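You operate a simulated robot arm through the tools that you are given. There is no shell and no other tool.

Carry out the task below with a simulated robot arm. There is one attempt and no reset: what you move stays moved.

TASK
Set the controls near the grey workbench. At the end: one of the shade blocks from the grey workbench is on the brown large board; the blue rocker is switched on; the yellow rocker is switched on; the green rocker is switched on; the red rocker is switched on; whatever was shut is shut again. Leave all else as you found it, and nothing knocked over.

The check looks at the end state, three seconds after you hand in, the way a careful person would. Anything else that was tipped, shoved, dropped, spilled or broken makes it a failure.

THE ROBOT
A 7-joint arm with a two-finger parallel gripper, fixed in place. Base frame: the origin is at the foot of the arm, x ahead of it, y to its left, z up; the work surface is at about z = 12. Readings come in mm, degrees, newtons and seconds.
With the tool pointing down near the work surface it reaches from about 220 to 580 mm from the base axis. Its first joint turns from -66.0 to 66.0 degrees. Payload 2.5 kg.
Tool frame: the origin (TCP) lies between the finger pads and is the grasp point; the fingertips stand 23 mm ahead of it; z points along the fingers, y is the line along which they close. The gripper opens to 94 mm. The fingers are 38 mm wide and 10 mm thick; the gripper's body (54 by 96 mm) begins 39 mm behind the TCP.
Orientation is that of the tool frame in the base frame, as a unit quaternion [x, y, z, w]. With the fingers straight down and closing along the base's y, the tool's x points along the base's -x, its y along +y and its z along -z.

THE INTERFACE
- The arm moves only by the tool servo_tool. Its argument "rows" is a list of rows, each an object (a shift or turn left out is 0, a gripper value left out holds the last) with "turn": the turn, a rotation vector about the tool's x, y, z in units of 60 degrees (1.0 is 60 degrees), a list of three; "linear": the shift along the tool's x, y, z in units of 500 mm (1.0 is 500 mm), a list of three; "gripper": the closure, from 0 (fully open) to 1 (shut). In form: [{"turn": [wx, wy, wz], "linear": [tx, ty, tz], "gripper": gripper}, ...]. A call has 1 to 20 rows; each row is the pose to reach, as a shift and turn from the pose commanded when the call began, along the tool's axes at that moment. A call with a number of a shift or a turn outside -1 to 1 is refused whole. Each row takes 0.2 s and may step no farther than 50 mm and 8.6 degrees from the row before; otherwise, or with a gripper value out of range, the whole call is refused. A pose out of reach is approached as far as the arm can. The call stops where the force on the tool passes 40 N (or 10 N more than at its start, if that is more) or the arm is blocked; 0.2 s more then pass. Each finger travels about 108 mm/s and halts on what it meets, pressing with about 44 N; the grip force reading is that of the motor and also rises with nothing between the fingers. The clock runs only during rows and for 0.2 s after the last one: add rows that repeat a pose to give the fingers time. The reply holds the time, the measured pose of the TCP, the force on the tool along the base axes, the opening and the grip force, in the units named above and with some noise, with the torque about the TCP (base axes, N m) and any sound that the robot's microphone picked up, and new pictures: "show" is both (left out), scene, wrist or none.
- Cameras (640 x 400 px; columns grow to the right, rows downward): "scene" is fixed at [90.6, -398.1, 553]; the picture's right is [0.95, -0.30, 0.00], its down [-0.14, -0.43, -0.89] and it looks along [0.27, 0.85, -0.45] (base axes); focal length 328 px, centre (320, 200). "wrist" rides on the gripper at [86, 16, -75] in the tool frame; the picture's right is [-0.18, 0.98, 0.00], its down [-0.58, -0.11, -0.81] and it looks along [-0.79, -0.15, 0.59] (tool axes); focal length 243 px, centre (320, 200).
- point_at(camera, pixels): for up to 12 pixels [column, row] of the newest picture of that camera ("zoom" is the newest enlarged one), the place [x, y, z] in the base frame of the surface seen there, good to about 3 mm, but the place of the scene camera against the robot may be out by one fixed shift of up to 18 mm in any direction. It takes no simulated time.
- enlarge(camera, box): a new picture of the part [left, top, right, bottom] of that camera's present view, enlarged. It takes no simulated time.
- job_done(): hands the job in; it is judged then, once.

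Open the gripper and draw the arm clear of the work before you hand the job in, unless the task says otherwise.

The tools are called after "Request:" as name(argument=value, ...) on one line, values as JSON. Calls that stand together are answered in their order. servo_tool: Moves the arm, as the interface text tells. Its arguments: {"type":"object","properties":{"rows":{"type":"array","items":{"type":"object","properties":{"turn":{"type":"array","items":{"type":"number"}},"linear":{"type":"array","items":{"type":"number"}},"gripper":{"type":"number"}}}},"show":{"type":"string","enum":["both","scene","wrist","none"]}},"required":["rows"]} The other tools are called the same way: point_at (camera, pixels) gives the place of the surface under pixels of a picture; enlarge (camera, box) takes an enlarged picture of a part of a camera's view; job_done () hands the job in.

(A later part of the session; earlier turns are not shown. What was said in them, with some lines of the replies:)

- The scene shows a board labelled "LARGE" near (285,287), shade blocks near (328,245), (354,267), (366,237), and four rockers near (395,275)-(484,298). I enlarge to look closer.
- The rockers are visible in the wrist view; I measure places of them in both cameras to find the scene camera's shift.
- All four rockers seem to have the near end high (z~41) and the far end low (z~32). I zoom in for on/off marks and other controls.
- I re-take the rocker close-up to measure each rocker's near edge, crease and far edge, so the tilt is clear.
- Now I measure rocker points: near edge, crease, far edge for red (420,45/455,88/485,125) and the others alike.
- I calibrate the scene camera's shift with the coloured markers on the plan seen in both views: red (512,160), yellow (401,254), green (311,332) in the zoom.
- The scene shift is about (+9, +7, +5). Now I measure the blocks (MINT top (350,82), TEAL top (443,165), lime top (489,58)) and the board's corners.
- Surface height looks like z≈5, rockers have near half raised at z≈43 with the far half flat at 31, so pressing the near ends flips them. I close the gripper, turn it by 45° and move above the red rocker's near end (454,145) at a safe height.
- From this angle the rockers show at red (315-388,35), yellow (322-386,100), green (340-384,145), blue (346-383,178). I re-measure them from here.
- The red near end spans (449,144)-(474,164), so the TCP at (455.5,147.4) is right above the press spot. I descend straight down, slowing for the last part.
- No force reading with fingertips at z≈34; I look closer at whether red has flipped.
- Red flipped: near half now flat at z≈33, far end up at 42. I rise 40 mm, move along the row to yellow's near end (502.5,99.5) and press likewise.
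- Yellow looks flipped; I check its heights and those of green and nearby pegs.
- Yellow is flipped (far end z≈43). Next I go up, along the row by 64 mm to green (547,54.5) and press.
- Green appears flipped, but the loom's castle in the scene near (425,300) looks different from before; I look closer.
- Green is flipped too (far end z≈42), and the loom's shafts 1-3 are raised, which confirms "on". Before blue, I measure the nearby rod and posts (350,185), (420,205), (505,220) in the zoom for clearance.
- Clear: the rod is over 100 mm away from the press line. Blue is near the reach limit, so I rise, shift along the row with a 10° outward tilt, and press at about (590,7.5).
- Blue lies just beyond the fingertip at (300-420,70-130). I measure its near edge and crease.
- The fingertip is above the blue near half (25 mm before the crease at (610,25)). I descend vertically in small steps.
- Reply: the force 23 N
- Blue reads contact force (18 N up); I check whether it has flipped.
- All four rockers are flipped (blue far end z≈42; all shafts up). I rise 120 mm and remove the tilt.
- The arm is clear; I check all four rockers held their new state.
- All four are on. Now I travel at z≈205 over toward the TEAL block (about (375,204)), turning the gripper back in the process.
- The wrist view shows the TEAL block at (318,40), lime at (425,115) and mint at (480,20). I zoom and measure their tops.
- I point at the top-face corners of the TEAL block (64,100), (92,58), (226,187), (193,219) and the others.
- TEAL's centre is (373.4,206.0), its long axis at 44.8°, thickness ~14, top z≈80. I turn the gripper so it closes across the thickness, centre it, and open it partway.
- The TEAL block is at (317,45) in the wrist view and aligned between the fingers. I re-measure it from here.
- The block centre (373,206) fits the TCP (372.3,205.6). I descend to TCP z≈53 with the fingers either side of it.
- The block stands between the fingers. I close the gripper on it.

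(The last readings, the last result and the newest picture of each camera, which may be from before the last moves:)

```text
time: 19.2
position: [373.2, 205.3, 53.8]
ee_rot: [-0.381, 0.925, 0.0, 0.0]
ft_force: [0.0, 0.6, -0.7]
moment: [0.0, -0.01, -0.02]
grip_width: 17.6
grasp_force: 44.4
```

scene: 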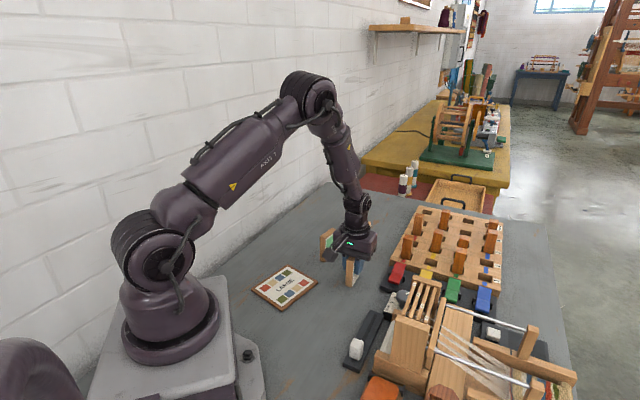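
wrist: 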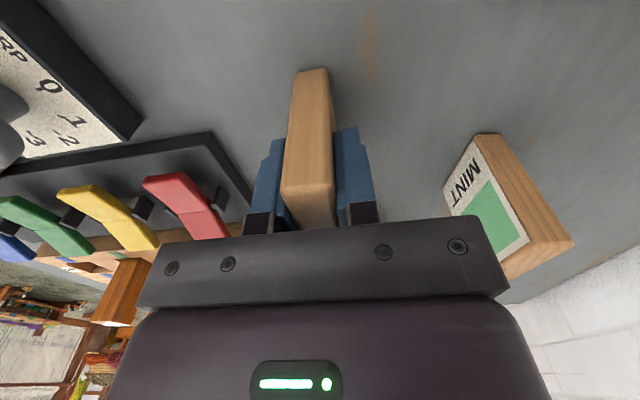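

Gripped at 17.6 mm width. I lift straight up by 110 mm.

Request:
servo_tool(rows=[{"linear": [0, 0, -0.02]}, {"linear": [0, 0, -0.06]}, {"linear": [0, 0, -0.12]}, {"linear": [0, 0, -0.18]}, {"linear": [0, 0, -0.22]}, {"linear": [0, 0, -0.22]}])

```text
time: 20.6
position: [370.9, 205.1, 163.1]
ee_rot: [-0.381, 0.925, 0.001, 0.0]
ft_force: [0.0, 1.0, -0.9]
moment: [0.01, -0.02, 0.04]
grip_width: 17.2
grasp_force: 44.1
```

scene: 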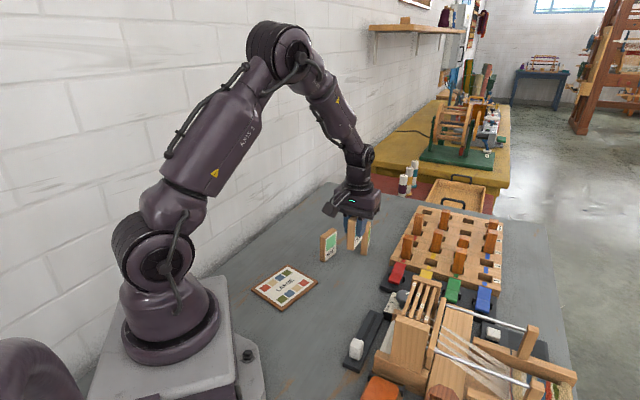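
wrist: 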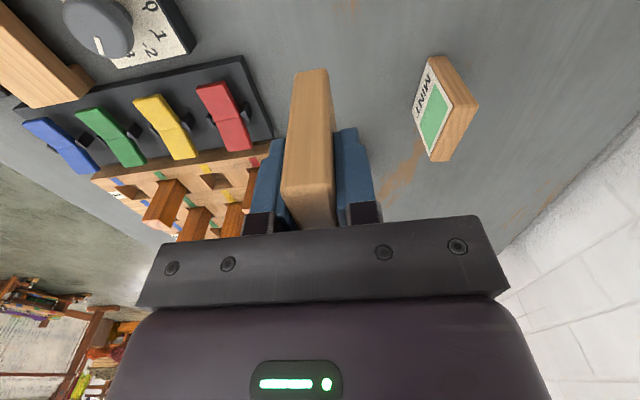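

The block is held. I measure table next to the board and the board top to know its thickness, then move over the board.

Request:
point_at(camera="scene", pixels=[[285, 287], [292, 283], [275, 288], [300, 290], [325, 295], [310, 305], [260, 310], [270, 270], [300, 265], [330, 310], [340, 275], [320, 300]])

Request:
servo_tool(rows=[{"linear": [0.0396, 0.0538, 0]}, {"linear": [0.0793, 0.1075, 0]}, {"linear": [0.1189, 0.1613, 0]}, {"linear": [0.1586, 0.215, 0]}, {"linear": [0.1982, 0.2688, 0]}, {"linear": [0.1982, 0.2688, 0]}])

```text
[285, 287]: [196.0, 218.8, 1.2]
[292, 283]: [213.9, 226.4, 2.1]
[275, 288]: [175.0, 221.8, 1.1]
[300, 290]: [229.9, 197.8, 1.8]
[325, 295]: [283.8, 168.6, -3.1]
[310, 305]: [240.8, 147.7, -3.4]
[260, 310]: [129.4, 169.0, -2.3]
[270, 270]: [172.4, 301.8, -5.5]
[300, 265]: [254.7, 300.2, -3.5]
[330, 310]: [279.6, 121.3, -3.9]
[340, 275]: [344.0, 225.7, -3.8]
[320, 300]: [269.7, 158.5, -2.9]
```

```text
time: 22.0
position: [208.0, 230.6, 164.5]
ee_rot: [-0.381, 0.925, 0.0, 0.0]
ft_force: [0.2, 0.9, -1.8]
moment: [-0.01, 0.01, 0.01]
grip_width: 17.5
grasp_force: 44.5
```

scene: 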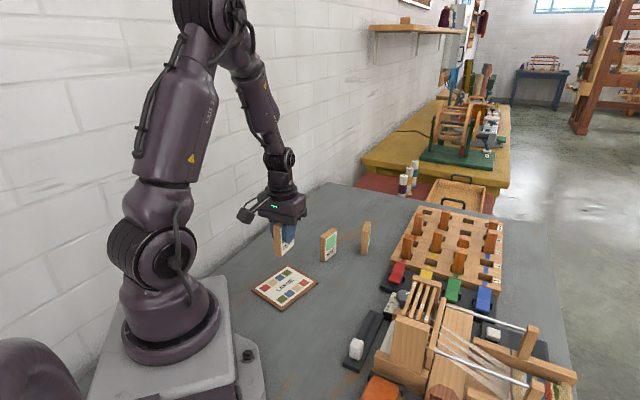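
wrist: 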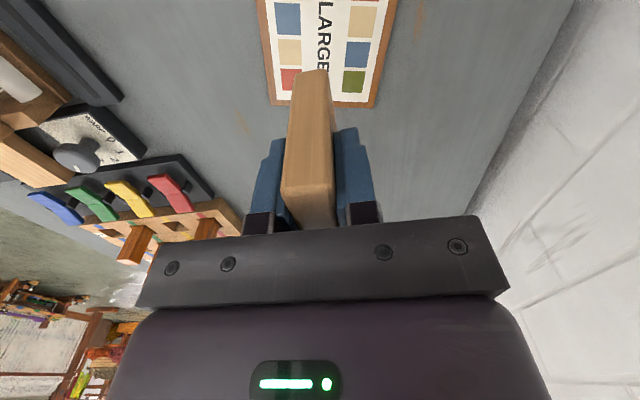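

The block hangs over the board. I verify the board's position with the wrist camera: its far corners at (272,105) and (376,108), its sides at (260,10), (395,10).

Request:
point_at(camera="wrist", pixels=[[273, 102], [374, 105], [260, 10], [395, 5], [323, 40], [322, 10], [230, 100], [430, 100]])

```text
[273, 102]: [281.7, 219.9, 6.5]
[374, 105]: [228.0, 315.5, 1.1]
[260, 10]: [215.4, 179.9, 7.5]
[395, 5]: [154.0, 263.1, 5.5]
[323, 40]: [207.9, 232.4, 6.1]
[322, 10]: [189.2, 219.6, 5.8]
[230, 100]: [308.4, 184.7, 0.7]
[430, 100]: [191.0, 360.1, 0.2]
```

Board top is z≈6, table z≈0.5, so thickness ≈5.5 mm, and the TCP is over its centre. I lower the block by ~104 mm, gently at the end.

Request:
servo_tool(rows=[{"linear": [0, 0, 0.08]}, {"linear": [0, 0, 0.15]}, {"linear": [0, 0, 0.18]}, {"linear": [0, 0, 0.194]}, {"linear": [0, 0, 0.2]}, {"linear": [0, 0, 0.203]}, {"linear": [0, 0, 0.206]}, {"linear": [0, 0, 0.206]}])

```text
time: 23.8
position: [207.6, 230.8, 60.0]
ee_rot: [-0.381, 0.924, 0.0, -0.001]
ft_force: [-0.3, -0.7, -0.6]
moment: [0.02, 0.0, -0.01]
grip_width: 17.4
grasp_force: 44.2
```

scene: 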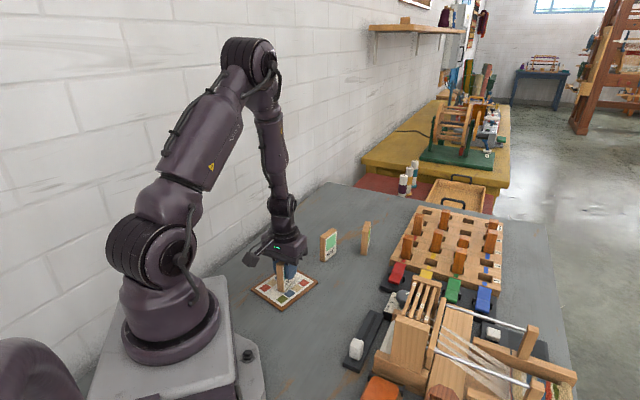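
wrist: 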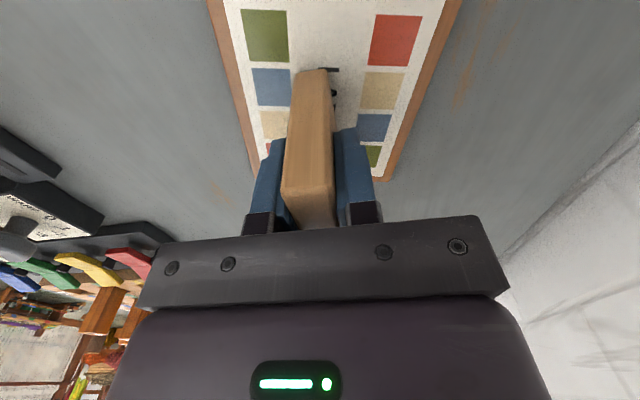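

No contact yet (TCP z≈60). I lower by small steps of about 0.5-1 mm and watch the force.

Request:
servo_tool(rows=[{"linear": [0, 0, 0.001]}, {"linear": [0, 0, 0.002]}, {"linear": [0, 0, 0.002]}], show="none")

Request:
enlarge(camera="scene", box=[235, 225, 345, 315])

```text
time: 24.6
position: [208.2, 230.1, 59.5]
ee_rot: [-0.381, 0.925, 0.001, 0.001]
ft_force: [0.3, -0.7, 0.3]
moment: [-0.02, -0.03, 0.0]
grip_width: 17.5
grasp_force: 43.5
```

```text
4.44 times, centred on (290, 270) of scene
```

zoom: 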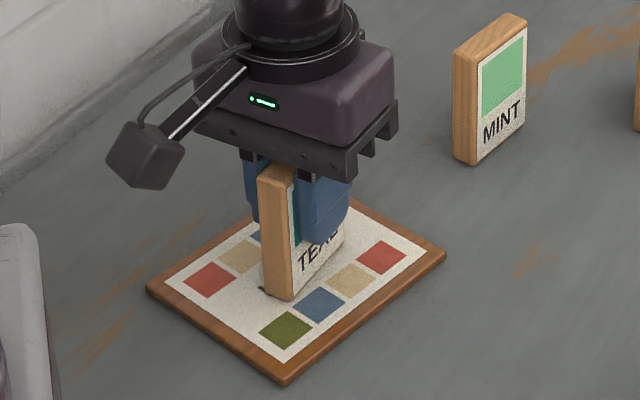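

The block is just above the board's surface. I lower another 1 mm and check the force.

Request:
servo_tool(rows=[{"linear": [0, 0, 0.001]}, {"linear": [0, 0, 0.002]}, {"linear": [0, 0, 0.002]}], show="none")

```text
time: 25.4
position: [208.1, 231.3, 58.5]
ee_rot: [-0.38, 0.925, 0.0, 0.0]
ft_force: [-2.4, -1.1, 18.0]
moment: [-0.14, 0.16, 0.02]
grip_width: 17.2
grasp_force: 43.9
```

Contact with 18 N. I ease up 0.4 mm and open the fingers partway to release the block.

Request:
servo_tool(rows=[{"linear": [0, 0, -0.0008], "gripper": 1}, {"linear": [0, 0, -0.0008], "gripper": 0.78}, {"linear": [0, 0, -0.0008], "gripper": 0.7}, {"linear": [0, 0, -0.0008], "gripper": 0.6}, {"linear": [0, 0, -0.0008], "gripper": 0.5}, {"linear": [0, 0, -0.0008], "gripper": 0.4}, {"linear": [0, 0, -0.0008], "gripper": 0.4}])

```text
time: 27.0
position: [208.4, 230.2, 57.9]
ee_rot: [-0.381, 0.925, 0.0, -0.001]
ft_force: [-0.2, 0.5, 0.8]
moment: [0.0, 0.0, -0.01]
grip_width: 56.1
grasp_force: 0.1
```

scene: 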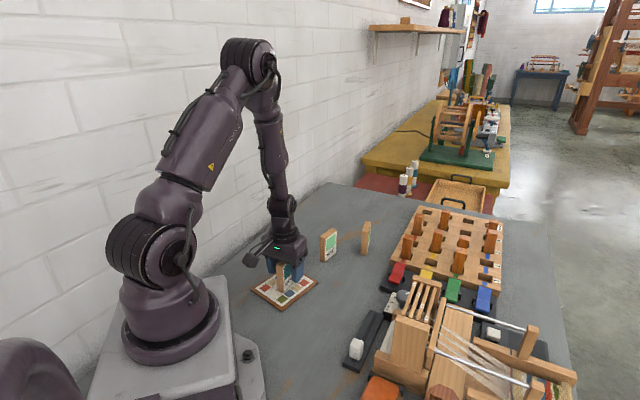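
wrist: 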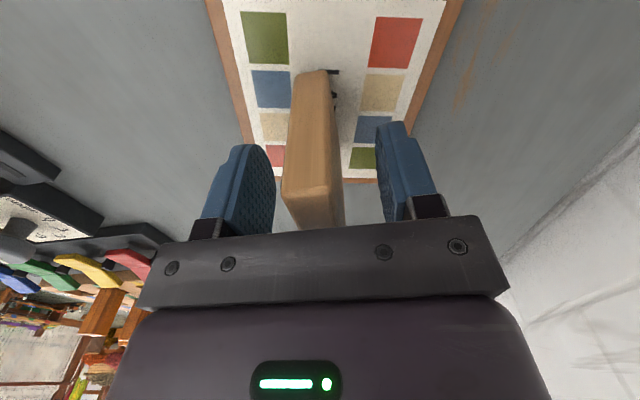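

The block stands free between the opened fingers (56 mm). I rise straight up 150 mm to clear it.

Request:
servo_tool(rows=[{"linear": [0, 0, -0.02]}, {"linear": [0, 0, -0.05]}, {"linear": [0, 0, -0.1]}, {"linear": [0, 0, -0.16]}, {"linear": [0, 0, -0.22]}, {"linear": [0, 0, -0.3]}, {"linear": [0, 0, -0.3], "gripper": 0}])

Request:
enlarge(camera="scene", box=[235, 210, 395, 320])

```text
time: 28.6
position: [208.9, 231.1, 209.5]
ee_rot: [-0.381, 0.925, -0.001, 0.0]
ft_force: [-0.1, 0.6, -0.5]
moment: [0.03, -0.01, 0.0]
grip_width: 94.0
grasp_force: 0.0
```

scene: 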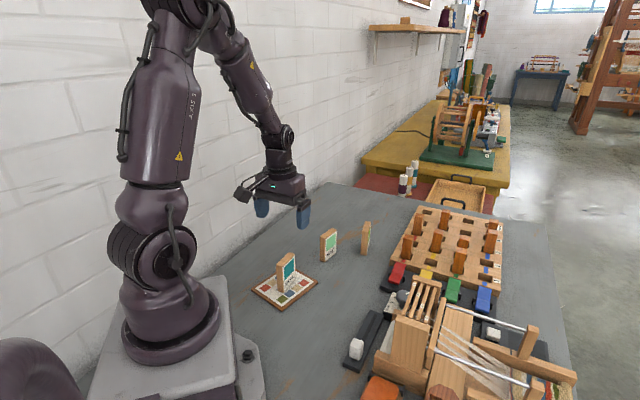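
wrist: 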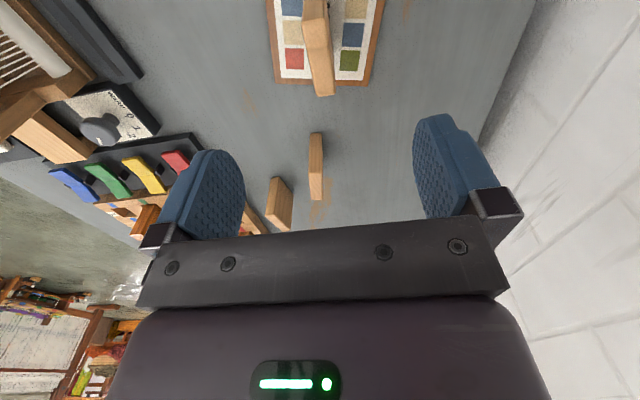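

```text
3.64 times, centred on (315, 265) of scene
```

zoom: 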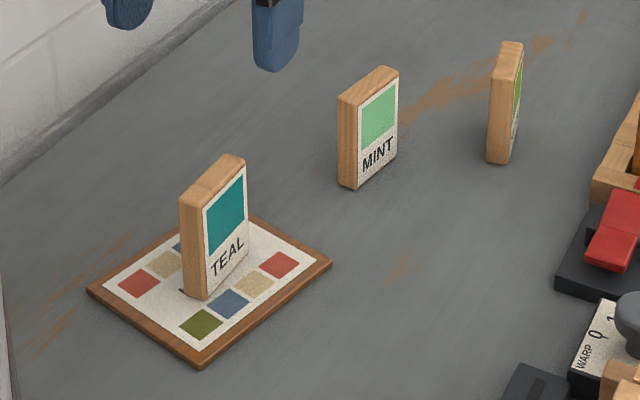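

The TEAL block stands on the board. I rise further out of the way and check the rest of the scene for changes.

Request:
servo_tool(rows=[{"linear": [-0.03, 0, -0.08]}, {"linear": [-0.06, 0, -0.16]}, {"linear": [-0.09, 0, -0.24]}, {"linear": [-0.09, 0, -0.24]}])

Request:
enlarge(camera="scene", box=[340, 230, 580, 400])

Request:
enlarge(camera="scene", box=[360, 120, 560, 260])

```text
time: 29.6
position: [240.1, 261.7, 329.7]
ee_rot: [-0.38, 0.925, 0.0, 0.001]
ft_force: [-0.7, 0.3, -1.1]
moment: [0.01, -0.03, 0.02]
grip_width: 93.9
grasp_force: 0.1
```

scene: 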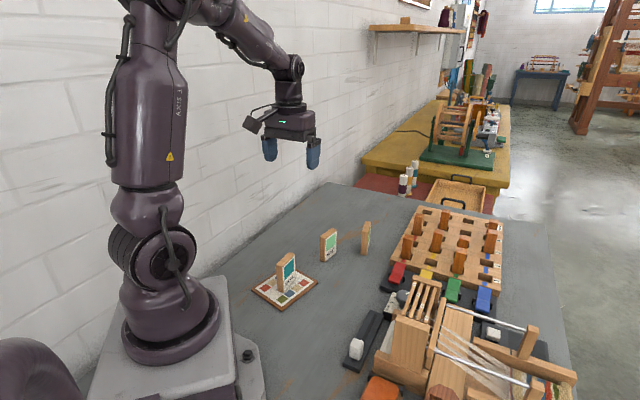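
wrist: 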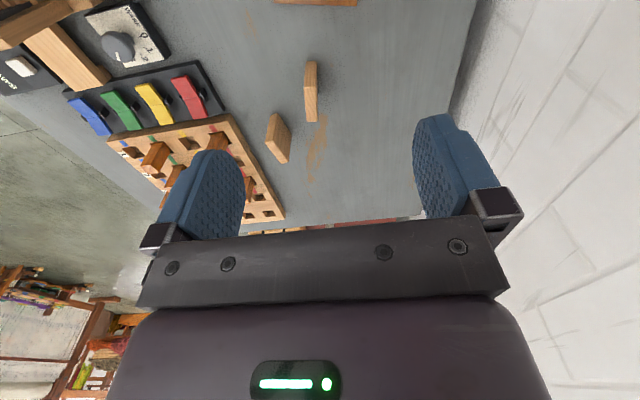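

```text
2.35 times, centred on (460, 315) of scene
```

zoom: 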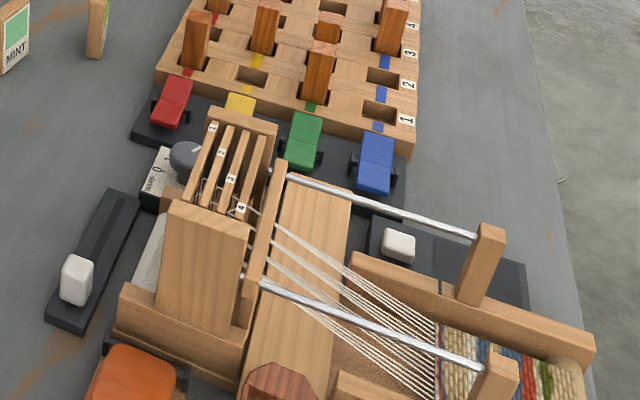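

```text
2.86 times, centred on (460, 190) of scene
```

zoom: 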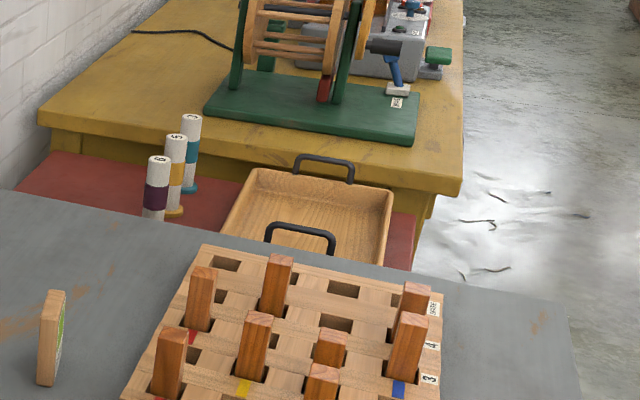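

All four rockers hold their "on" tilt, the TEAL block stands on the brown LARGE board, the pegs, other blocks and loom are unmoved, and the arm is clear with the gripper open. I hand the job in.

Request:
job_done()

```text
The job is handed in.
```

The job is handed in.

- **Rockers:** I pressed the near end of the red, yellow, green and blue rockers. Each one flipped and stayed flipped. There were no on/off marks, but all four sat the same way at the start. The numbered bars on the loom rose as the rockers flipped, so I take the new position as "on".
- **Shade block:** the TEAL block now stands upright on the brown board marked "LARGE". The other two blocks were not touched.
- **Anything shut:** I opened nothing, so nothing needed shutting again.
- **Everything else:** the last pictures show nothing tipped or shoved. The raised bars and shifted threads on the loom come from switching the rockers on.

The arm is raised clear of the bench with the gripper open.
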